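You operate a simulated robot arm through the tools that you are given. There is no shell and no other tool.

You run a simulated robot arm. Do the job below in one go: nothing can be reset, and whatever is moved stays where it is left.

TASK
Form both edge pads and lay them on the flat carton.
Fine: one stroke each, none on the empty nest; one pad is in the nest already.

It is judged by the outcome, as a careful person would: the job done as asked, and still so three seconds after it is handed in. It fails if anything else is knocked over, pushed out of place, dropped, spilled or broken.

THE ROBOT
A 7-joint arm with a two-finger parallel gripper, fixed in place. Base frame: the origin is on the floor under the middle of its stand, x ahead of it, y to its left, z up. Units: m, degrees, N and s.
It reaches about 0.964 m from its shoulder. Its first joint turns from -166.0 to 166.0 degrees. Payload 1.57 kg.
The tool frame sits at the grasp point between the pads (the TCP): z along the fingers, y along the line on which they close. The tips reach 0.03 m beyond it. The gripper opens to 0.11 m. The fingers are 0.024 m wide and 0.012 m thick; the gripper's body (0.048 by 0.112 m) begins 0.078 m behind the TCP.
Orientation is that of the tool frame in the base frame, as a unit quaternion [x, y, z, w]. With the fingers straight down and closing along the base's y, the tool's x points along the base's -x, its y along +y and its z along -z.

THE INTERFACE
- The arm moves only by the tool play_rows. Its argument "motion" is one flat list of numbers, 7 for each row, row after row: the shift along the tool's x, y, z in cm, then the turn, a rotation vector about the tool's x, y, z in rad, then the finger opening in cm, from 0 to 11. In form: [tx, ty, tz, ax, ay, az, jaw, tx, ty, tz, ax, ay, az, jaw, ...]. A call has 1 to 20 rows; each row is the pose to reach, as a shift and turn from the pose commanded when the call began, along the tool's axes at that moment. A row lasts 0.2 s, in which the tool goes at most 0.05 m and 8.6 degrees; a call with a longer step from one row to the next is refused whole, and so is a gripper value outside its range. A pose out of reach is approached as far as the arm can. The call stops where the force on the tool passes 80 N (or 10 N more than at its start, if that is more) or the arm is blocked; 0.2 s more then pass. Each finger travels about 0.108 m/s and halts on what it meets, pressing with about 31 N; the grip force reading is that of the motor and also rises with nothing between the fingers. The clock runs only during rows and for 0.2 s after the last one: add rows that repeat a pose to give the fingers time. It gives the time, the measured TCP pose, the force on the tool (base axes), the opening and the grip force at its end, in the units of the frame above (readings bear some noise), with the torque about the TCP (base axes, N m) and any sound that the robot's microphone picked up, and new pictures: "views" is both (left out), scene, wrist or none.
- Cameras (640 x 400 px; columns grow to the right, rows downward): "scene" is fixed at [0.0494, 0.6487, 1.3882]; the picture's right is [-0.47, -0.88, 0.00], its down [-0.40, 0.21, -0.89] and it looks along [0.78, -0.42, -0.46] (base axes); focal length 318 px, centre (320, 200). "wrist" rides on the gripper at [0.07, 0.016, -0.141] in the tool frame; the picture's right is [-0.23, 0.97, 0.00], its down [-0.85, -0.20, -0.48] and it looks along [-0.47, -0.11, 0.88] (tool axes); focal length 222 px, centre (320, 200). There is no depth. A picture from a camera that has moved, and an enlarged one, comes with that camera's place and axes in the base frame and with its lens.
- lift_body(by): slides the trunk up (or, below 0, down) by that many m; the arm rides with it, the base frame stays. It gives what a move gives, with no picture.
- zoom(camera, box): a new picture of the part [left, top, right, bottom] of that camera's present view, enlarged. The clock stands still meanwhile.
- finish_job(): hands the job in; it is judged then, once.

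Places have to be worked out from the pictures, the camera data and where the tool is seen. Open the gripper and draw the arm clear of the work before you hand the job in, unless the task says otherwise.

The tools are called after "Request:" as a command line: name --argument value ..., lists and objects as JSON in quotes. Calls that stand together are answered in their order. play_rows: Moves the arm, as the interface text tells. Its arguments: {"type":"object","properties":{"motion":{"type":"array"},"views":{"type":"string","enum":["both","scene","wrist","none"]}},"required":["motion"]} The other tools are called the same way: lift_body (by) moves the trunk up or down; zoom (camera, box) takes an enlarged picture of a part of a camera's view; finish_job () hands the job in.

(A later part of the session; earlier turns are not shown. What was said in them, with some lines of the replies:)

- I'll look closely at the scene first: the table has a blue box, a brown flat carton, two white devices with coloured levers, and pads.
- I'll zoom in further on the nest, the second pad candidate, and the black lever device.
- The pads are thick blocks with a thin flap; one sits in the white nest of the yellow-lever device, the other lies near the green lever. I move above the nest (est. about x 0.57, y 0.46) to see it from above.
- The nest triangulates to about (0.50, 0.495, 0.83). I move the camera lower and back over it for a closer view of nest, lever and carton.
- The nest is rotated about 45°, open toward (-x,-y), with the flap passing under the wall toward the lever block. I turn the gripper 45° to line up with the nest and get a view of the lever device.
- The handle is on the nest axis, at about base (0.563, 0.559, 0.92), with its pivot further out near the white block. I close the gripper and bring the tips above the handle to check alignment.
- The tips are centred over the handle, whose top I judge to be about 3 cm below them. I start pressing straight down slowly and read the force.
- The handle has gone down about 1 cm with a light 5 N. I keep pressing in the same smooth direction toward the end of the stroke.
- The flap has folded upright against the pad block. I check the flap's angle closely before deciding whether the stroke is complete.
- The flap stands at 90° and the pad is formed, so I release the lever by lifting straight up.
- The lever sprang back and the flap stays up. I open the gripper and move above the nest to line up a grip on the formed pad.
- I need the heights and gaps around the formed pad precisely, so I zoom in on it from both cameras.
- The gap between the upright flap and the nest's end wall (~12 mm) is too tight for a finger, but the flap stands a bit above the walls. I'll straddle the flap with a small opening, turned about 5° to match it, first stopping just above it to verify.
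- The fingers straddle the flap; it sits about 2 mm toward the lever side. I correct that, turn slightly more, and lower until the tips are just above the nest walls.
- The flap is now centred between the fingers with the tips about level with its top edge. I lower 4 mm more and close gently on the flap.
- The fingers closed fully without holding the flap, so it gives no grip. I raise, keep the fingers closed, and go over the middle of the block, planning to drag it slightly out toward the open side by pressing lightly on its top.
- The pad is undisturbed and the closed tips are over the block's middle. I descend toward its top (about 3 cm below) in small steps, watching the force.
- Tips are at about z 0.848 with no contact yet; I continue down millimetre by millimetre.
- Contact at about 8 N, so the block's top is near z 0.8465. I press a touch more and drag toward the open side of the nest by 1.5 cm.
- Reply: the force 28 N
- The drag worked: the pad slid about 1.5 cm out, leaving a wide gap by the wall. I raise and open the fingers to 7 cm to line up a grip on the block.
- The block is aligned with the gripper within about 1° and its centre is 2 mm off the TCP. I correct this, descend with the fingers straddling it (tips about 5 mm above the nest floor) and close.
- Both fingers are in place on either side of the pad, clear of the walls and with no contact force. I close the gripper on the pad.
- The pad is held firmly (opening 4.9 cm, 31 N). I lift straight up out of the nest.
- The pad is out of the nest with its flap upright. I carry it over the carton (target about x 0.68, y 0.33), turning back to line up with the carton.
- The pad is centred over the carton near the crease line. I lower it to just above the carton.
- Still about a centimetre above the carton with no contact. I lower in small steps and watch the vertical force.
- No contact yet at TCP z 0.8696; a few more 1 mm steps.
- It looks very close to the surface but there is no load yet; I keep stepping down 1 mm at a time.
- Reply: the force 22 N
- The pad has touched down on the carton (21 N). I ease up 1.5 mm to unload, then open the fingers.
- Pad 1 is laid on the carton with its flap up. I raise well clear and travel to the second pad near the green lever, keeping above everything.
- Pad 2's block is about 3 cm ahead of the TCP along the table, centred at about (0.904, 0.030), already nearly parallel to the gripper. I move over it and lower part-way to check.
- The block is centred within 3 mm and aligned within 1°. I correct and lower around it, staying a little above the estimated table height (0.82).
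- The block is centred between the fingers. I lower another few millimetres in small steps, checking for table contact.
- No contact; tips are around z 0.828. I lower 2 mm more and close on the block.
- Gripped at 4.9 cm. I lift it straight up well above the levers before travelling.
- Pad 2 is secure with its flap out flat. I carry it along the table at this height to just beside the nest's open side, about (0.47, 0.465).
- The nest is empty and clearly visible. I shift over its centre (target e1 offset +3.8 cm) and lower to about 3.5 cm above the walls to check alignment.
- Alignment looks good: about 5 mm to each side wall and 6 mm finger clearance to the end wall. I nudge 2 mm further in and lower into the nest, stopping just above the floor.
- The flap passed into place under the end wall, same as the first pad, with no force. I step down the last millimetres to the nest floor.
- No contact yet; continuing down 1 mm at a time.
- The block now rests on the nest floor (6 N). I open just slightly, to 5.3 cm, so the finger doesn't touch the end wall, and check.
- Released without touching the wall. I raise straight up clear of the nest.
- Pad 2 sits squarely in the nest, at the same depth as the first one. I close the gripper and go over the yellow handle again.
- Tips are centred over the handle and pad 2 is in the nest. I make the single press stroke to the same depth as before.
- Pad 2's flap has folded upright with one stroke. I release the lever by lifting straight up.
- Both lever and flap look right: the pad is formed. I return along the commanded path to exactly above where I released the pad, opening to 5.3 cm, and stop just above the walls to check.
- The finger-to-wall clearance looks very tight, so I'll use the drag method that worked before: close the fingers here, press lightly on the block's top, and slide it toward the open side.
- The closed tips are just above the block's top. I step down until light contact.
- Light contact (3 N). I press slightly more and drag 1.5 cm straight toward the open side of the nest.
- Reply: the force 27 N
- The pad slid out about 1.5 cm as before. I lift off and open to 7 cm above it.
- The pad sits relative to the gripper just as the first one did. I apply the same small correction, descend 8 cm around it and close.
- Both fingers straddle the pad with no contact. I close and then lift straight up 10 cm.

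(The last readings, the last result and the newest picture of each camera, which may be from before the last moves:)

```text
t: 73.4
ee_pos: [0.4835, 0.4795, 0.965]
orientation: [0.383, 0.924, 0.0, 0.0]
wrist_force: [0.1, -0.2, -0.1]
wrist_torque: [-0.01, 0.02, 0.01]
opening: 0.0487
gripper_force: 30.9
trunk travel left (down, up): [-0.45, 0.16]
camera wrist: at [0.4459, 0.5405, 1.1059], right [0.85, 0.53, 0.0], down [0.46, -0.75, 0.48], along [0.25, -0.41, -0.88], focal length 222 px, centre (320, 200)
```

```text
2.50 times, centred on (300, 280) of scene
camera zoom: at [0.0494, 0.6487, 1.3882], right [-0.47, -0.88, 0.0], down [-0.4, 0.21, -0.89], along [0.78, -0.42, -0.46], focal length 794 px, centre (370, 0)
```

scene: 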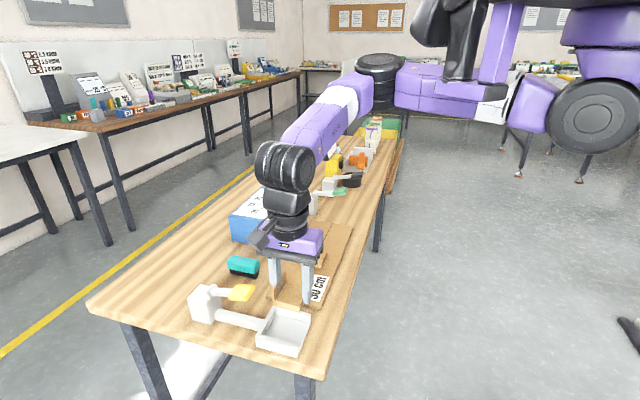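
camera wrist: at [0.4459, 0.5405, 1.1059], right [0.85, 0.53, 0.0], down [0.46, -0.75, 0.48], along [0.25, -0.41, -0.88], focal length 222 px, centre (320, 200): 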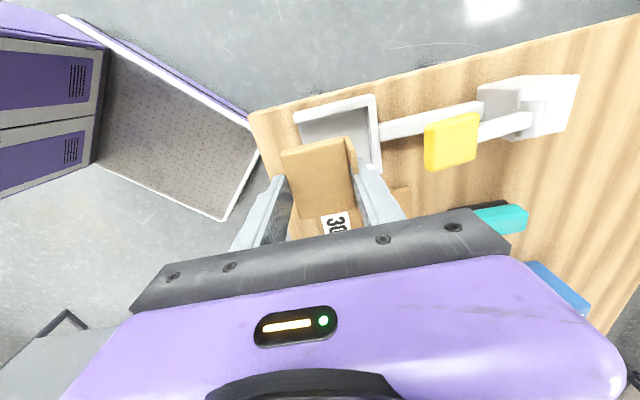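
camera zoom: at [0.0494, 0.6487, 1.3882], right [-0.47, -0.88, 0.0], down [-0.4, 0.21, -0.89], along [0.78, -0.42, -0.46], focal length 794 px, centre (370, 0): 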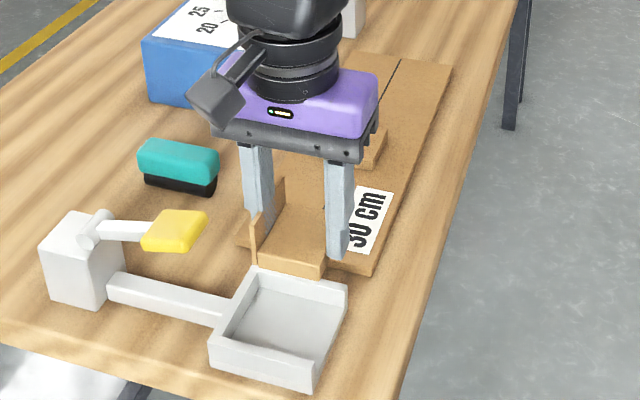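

Pad 2 is secured and clear of the nest. I carry it over the carton to a free spot beyond pad 1 (about x 0.755, y 0.253).

Request:
play_rows --motion '[-3.9, 0.36, 0, 0, 0, 0, 3, -7.8, 0.7, 0, 0, 0, 0, 3, -11.7, 1.07, 0, 0, 0, 0, 3, -15.6, 1.42, 0, 0, 0, 0, 3, -19.5, 1.78, 0, 0, 0, 0, 3, -23.4, 2.13, 0, 0, 0, 0, 3, -27.3, 2.5, 0, 0, 0, 0, 3, -31.2, 2.85, 0, 0, 0, 0, 3, -34, 3.1, 0, 0, 0, 0, 3, -35.2, 3.2, 0, 0, 0, 0, 3, -35.2, 3.2, 0, 0, 0, 0, 3]' --views "both"

Request:
zoom --camera "scene" --box '[260, 150, 400, 290]'

```text
t: 75.8
ee_pos: [0.7559, 0.2548, 0.9644]
orientation: [0.382, 0.924, 0.0, 0.0]
wrist_force: [0.4, -0.2, -0.6]
wrist_torque: [0.01, -0.02, -0.02]
opening: 0.0486
gripper_force: 30.9
trunk travel left (down, up): [-0.45, 0.16]
camera wrist: at [0.7182, 0.3155, 1.1052], right [0.85, 0.53, 0.0], down [0.46, -0.75, 0.48], along [0.25, -0.41, -0.88], focal length 222 px, centre (320, 200)
```

scene: 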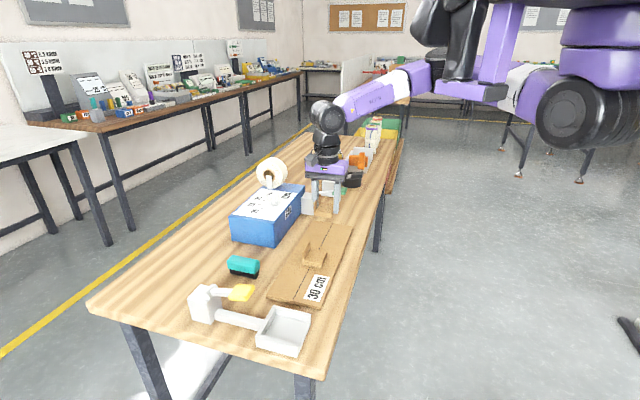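
wrist: 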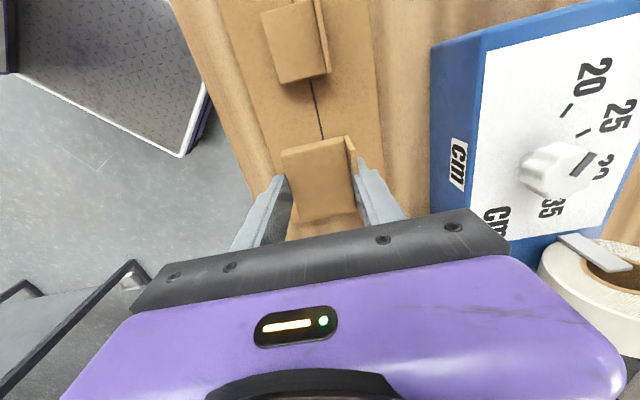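

```text
2.86 times, centred on (330, 220) of scene
camera zoom: at [0.0494, 0.6487, 1.3882], right [-0.47, -0.88, 0.0], down [-0.4, 0.21, -0.89], along [0.78, -0.42, -0.46], focal length 908 px, centre (291, 143)
```

zoom: 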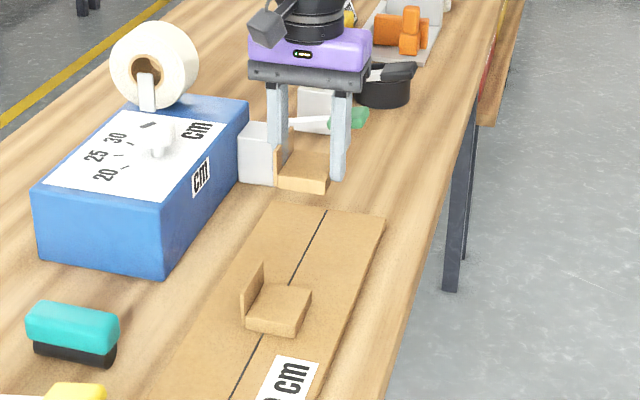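

The spot beneath is free carton between pad 1 and the far edge. I lower to just above the surface (contact expected at TCP z about 0.867).

Request:
play_rows --motion '[0, 0, 2, 0, 0, 0, 3, 0, 0, 4, 0, 0, 0, 3, 0, 0, 6, 0, 0, 0, 3, 0, 0, 7.5, 0, 0, 0, 3, 0, 0, 8.6, 0, 0, 0, 3, 0, 0, 9.2, 0, 0, 0, 3, 0, 0, 9.4, 0, 0, 0, 3]' --views "both"

Request:
zoom --camera "scene" --box '[280, 170, 380, 280]'

```text
t: 77.4
ee_pos: [0.7554, 0.2557, 0.8691]
orientation: [0.381, 0.924, 0.0, 0.0]
wrist_force: [-0.5, -0.2, 0.3]
wrist_torque: [0.0, 0.02, -0.03]
opening: 0.0484
gripper_force: 31.1
trunk travel left (down, up): [-0.45, 0.16]
camera wrist: at [0.7174, 0.3154, 1.0115], right [0.85, 0.53, 0.0], down [0.46, -0.75, 0.48], along [0.25, -0.41, -0.88], focal length 222 px, centre (320, 200)
```

scene: 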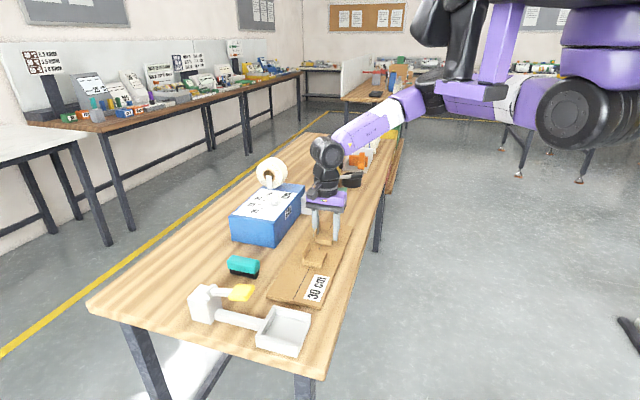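
wrist: 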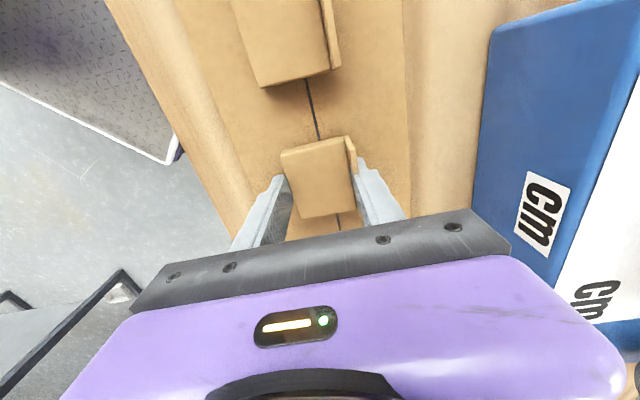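

```text
3.64 times, centred on (330, 225) of scene
camera zoom: at [0.0494, 0.6487, 1.3882], right [-0.47, -0.88, 0.0], down [-0.4, 0.21, -0.89], along [0.78, -0.42, -0.46], focal length 1155 px, centre (284, 109)
```

zoom: 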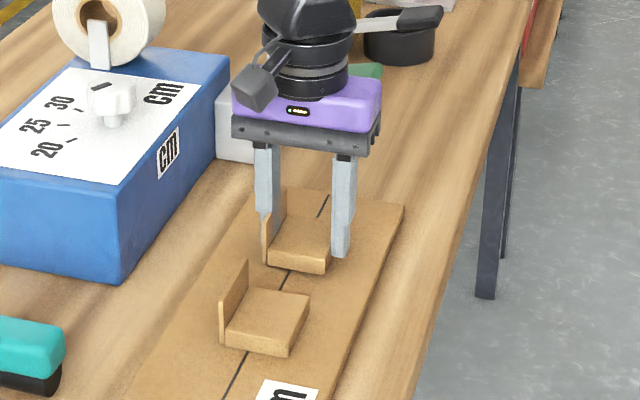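

Pad 2 is just above the carton, well clear of pad 1. I step down in 1 mm steps until contact.

Request:
play_rows --motion '[0, 0, 0.1, 0, 0, 0, 3, 0, 0, 0.2, 0, 0, 0, 3, 0, 0, 0.3, 0, 0, 0, 3, 0, 0, 0.3, 0, 0, 0, 3]' --views "none"

```text
t: 78.4
ee_pos: [0.7569, 0.2551, 0.8673]
orientation: [0.383, 0.924, 0.001, 0.0]
wrist_force: [0.2, -0.4, -0.5]
wrist_torque: [-0.02, -0.02, -0.01]
opening: 0.0487
gripper_force: 31.5
trunk travel left (down, up): [-0.45, 0.16]
```

Request:
play_rows --motion '[0, 0, 0.1, 0, 0, 0, 3, 0, 0, 0.15, 0, 0, 0, 3, 0, 0, 0.15, 0, 0, 0, 3]' --views "none"

```text
t: 79.2
ee_pos: [0.7544, 0.2545, 0.8663]
orientation: [0.382, 0.924, -0.001, 0.0]
wrist_force: [-0.6, -0.6, 0.5]
wrist_torque: [-0.01, -0.05, 0.02]
opening: 0.0486
gripper_force: 30.4
trunk travel left (down, up): [-0.45, 0.16]
```

Still unloaded; one or two millimetres more.

Request:
play_rows --motion '[0, 0, 0.1, 0, 0, 0, 3, 0, 0, 0.15, 0, 0, 0, 3, 0, 0, 0.15, 0, 0, 0, 3]' --views "none"

```text
t: 80.0
ee_pos: [0.7558, 0.2538, 0.8675]
orientation: [0.382, 0.924, 0.001, 0.0]
wrist_force: [-3.8, -1.6, 19.7]
wrist_torque: [-0.17, 0.16, -0.02]
opening: 0.0489
gripper_force: 31.0
trunk travel left (down, up): [-0.45, 0.16]
```

The pad has touched down on the carton (20 N). I ease up 1.5 mm and open the fingers to 7 cm.

Request:
play_rows --motion '[0, 0, -0.1, 0, 0, 0, 3, 0, 0, -0.15, 0, 0, 0, 3, 0, 0, -0.15, 0, 0, 0, 5.2, 0, 0, -0.15, 0, 0, 0, 6, 0, 0, -0.15, 0, 0, 0, 7, 0, 0, -0.15, 0, 0, 0, 7]' --views "both"

Request:
zoom --camera "scene" --box '[280, 190, 380, 280]'

```text
t: 81.4
ee_pos: [0.7546, 0.2545, 0.8649]
orientation: [0.382, 0.924, 0.0, 0.0]
wrist_force: [-0.4, 0.3, 0.6]
wrist_torque: [-0.02, 0.0, 0.02]
opening: 0.0699
gripper_force: 0.1
trunk travel left (down, up): [-0.45, 0.16]
camera wrist: at [0.718, 0.3153, 1.0074], right [0.85, 0.53, 0.0], down [0.46, -0.75, 0.48], along [0.25, -0.41, -0.88], focal length 222 px, centre (320, 200)
```

scene: 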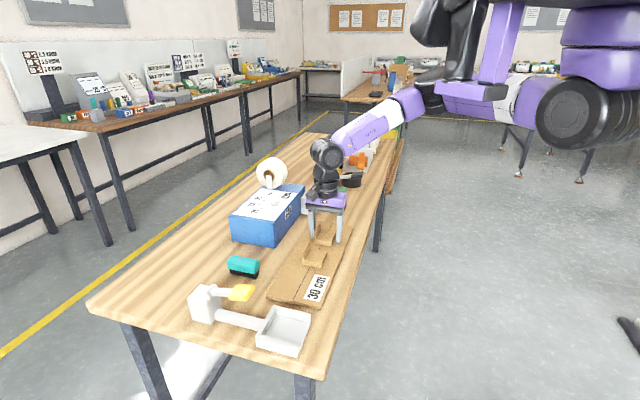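
wrist: 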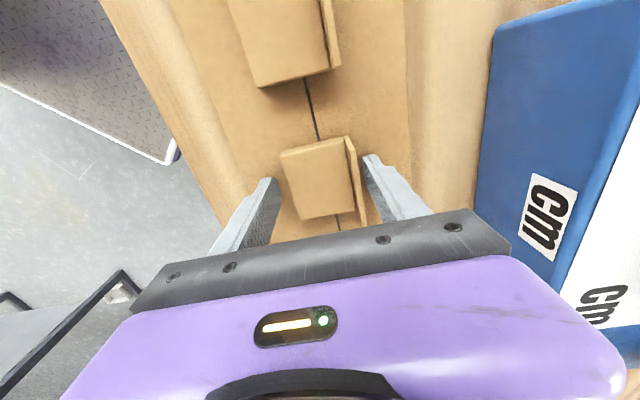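

```text
4.44 times, centred on (330, 235) of scene
camera zoom: at [0.0494, 0.6487, 1.3882], right [-0.47, -0.88, 0.0], down [-0.4, 0.21, -0.89], along [0.78, -0.42, -0.46], focal length 1412 px, centre (276, 44)
```

zoom: 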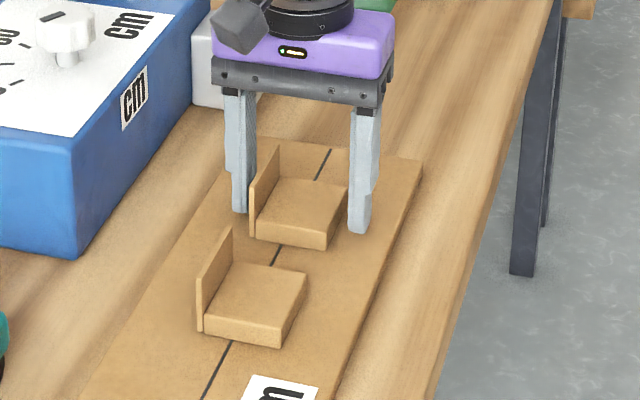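

Both formed pads lie on the carton. I raise straight up and draw the arm clear of the table with the gripper open.

Request:
play_rows --motion '[0, 0, -1, 0, 0, 0, 7, 0, 0, -3, 0, 0, 0, 7, 0, 0, -6.5, 0, 0, 0, 7, 0, 0, -10.5, 0, 0, 0, 8, 0, 0, -14.5, 0, 0, 0, 9, 0, 0, -18.5, 0, 0, 0, 10, 0, 0, -22.5, 0, 0, 0, 11, 0, 0, -26.5, 0, 0, 0, 11, 0, -3, -29, 0, 0, 0, 11, 0, -7, -30, 0, 0, 0, 11, 0, -11, -30, 0, 0, 0, 11, 0, -15, -30, 0, 0, 0, 11, 0, -15, -30, 0, 0, 0, 11]' --views "both"

Request:
zoom --camera "scene" --box '[170, 190, 390, 360]'

Request:
zoom --camera "scene" --box '[270, 110, 410, 230]'

```text
t: 84.2
ee_pos: [0.6473, 0.1457, 1.1665]
orientation: [0.383, 0.924, 0.0, 0.0]
wrist_force: [0.5, 0.2, -0.1]
wrist_torque: [0.0, -0.03, -0.03]
opening: 0.11
gripper_force: 0.0
trunk travel left (down, up): [-0.45, 0.16]
camera wrist: at [0.61, 0.2066, 1.3079], right [0.85, 0.53, 0.0], down [0.46, -0.75, 0.48], along [0.25, -0.41, -0.88], focal length 222 px, centre (320, 200)
```

scene: 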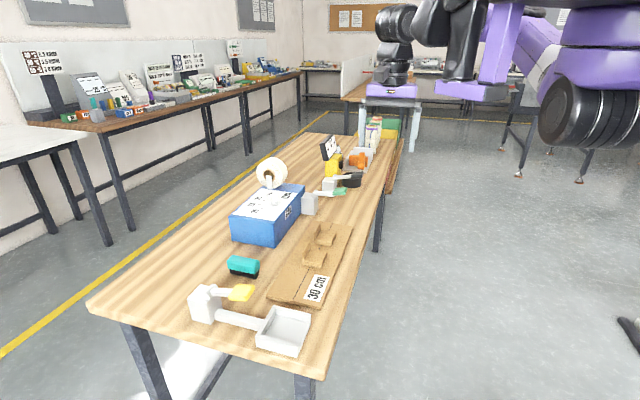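
wrist: 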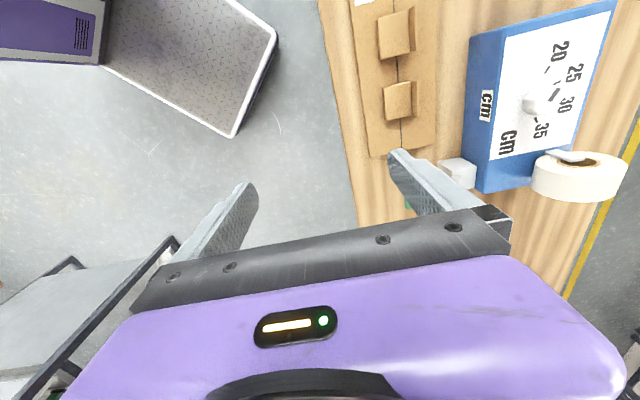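

```text
2.35 times, centred on (280, 275) of scene
camera zoom: at [0.0494, 0.6487, 1.3882], right [-0.47, -0.88, 0.0], down [-0.4, 0.21, -0.89], along [0.78, -0.42, -0.46], focal length 748 px, centre (414, 24)
```

zoom: 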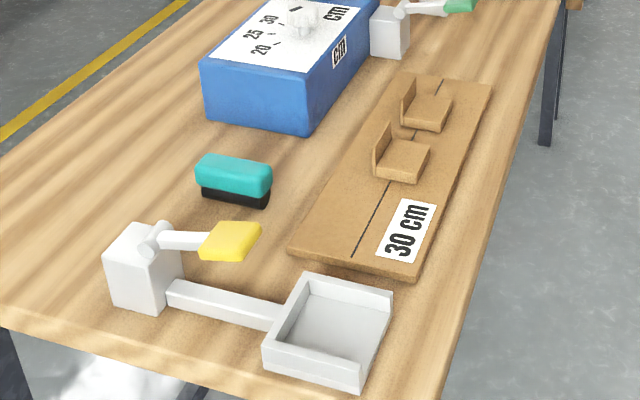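

```text
3.33 times, centred on (340, 170) of scene
camera zoom: at [0.0494, 0.6487, 1.3882], right [-0.47, -0.88, 0.0], down [-0.4, 0.21, -0.89], along [0.78, -0.42, -0.46], focal length 1059 px, centre (253, 300)
```

zoom: 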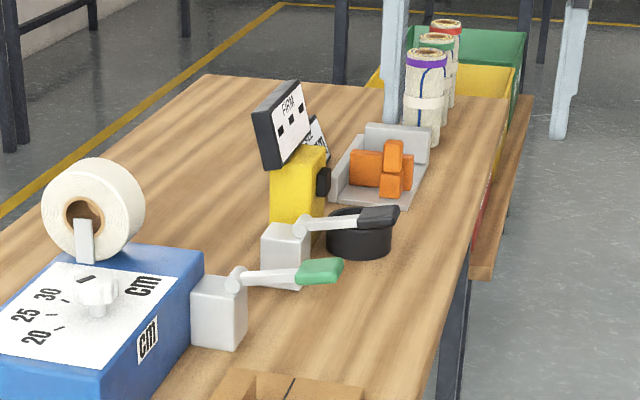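

Both pads are formed with their flaps upright and lie on the carton. The nest is empty, the lever is back up, everything else is where it was, and the arm is clear with the gripper open. I hand the job in.

Request:
finish_job

```text
The job is handed in.
```

I formed both edge pads, one lever stroke each with the pad in the nest, and laid them on the flat carton. I never pressed the lever with the nest empty.

- **Pads:** both flaps stand upright. The pads sit on the carton's crease line, about 10 cm apart centre to centre, clear of the "30 cm" label.
- **Removal from the nest:** the gap by the nest's end wall was too tight for a finger. I pressed lightly on each formed pad and slid it about 1.5 cm out before lifting it.
- **Rest of the table:** the last pictures show the lever back up, the nest empty and everything else where it was.
- **Arm:** it is clear of the table, with the gripper open.

The job was accepted when I handed it in, but no result has come back yet.
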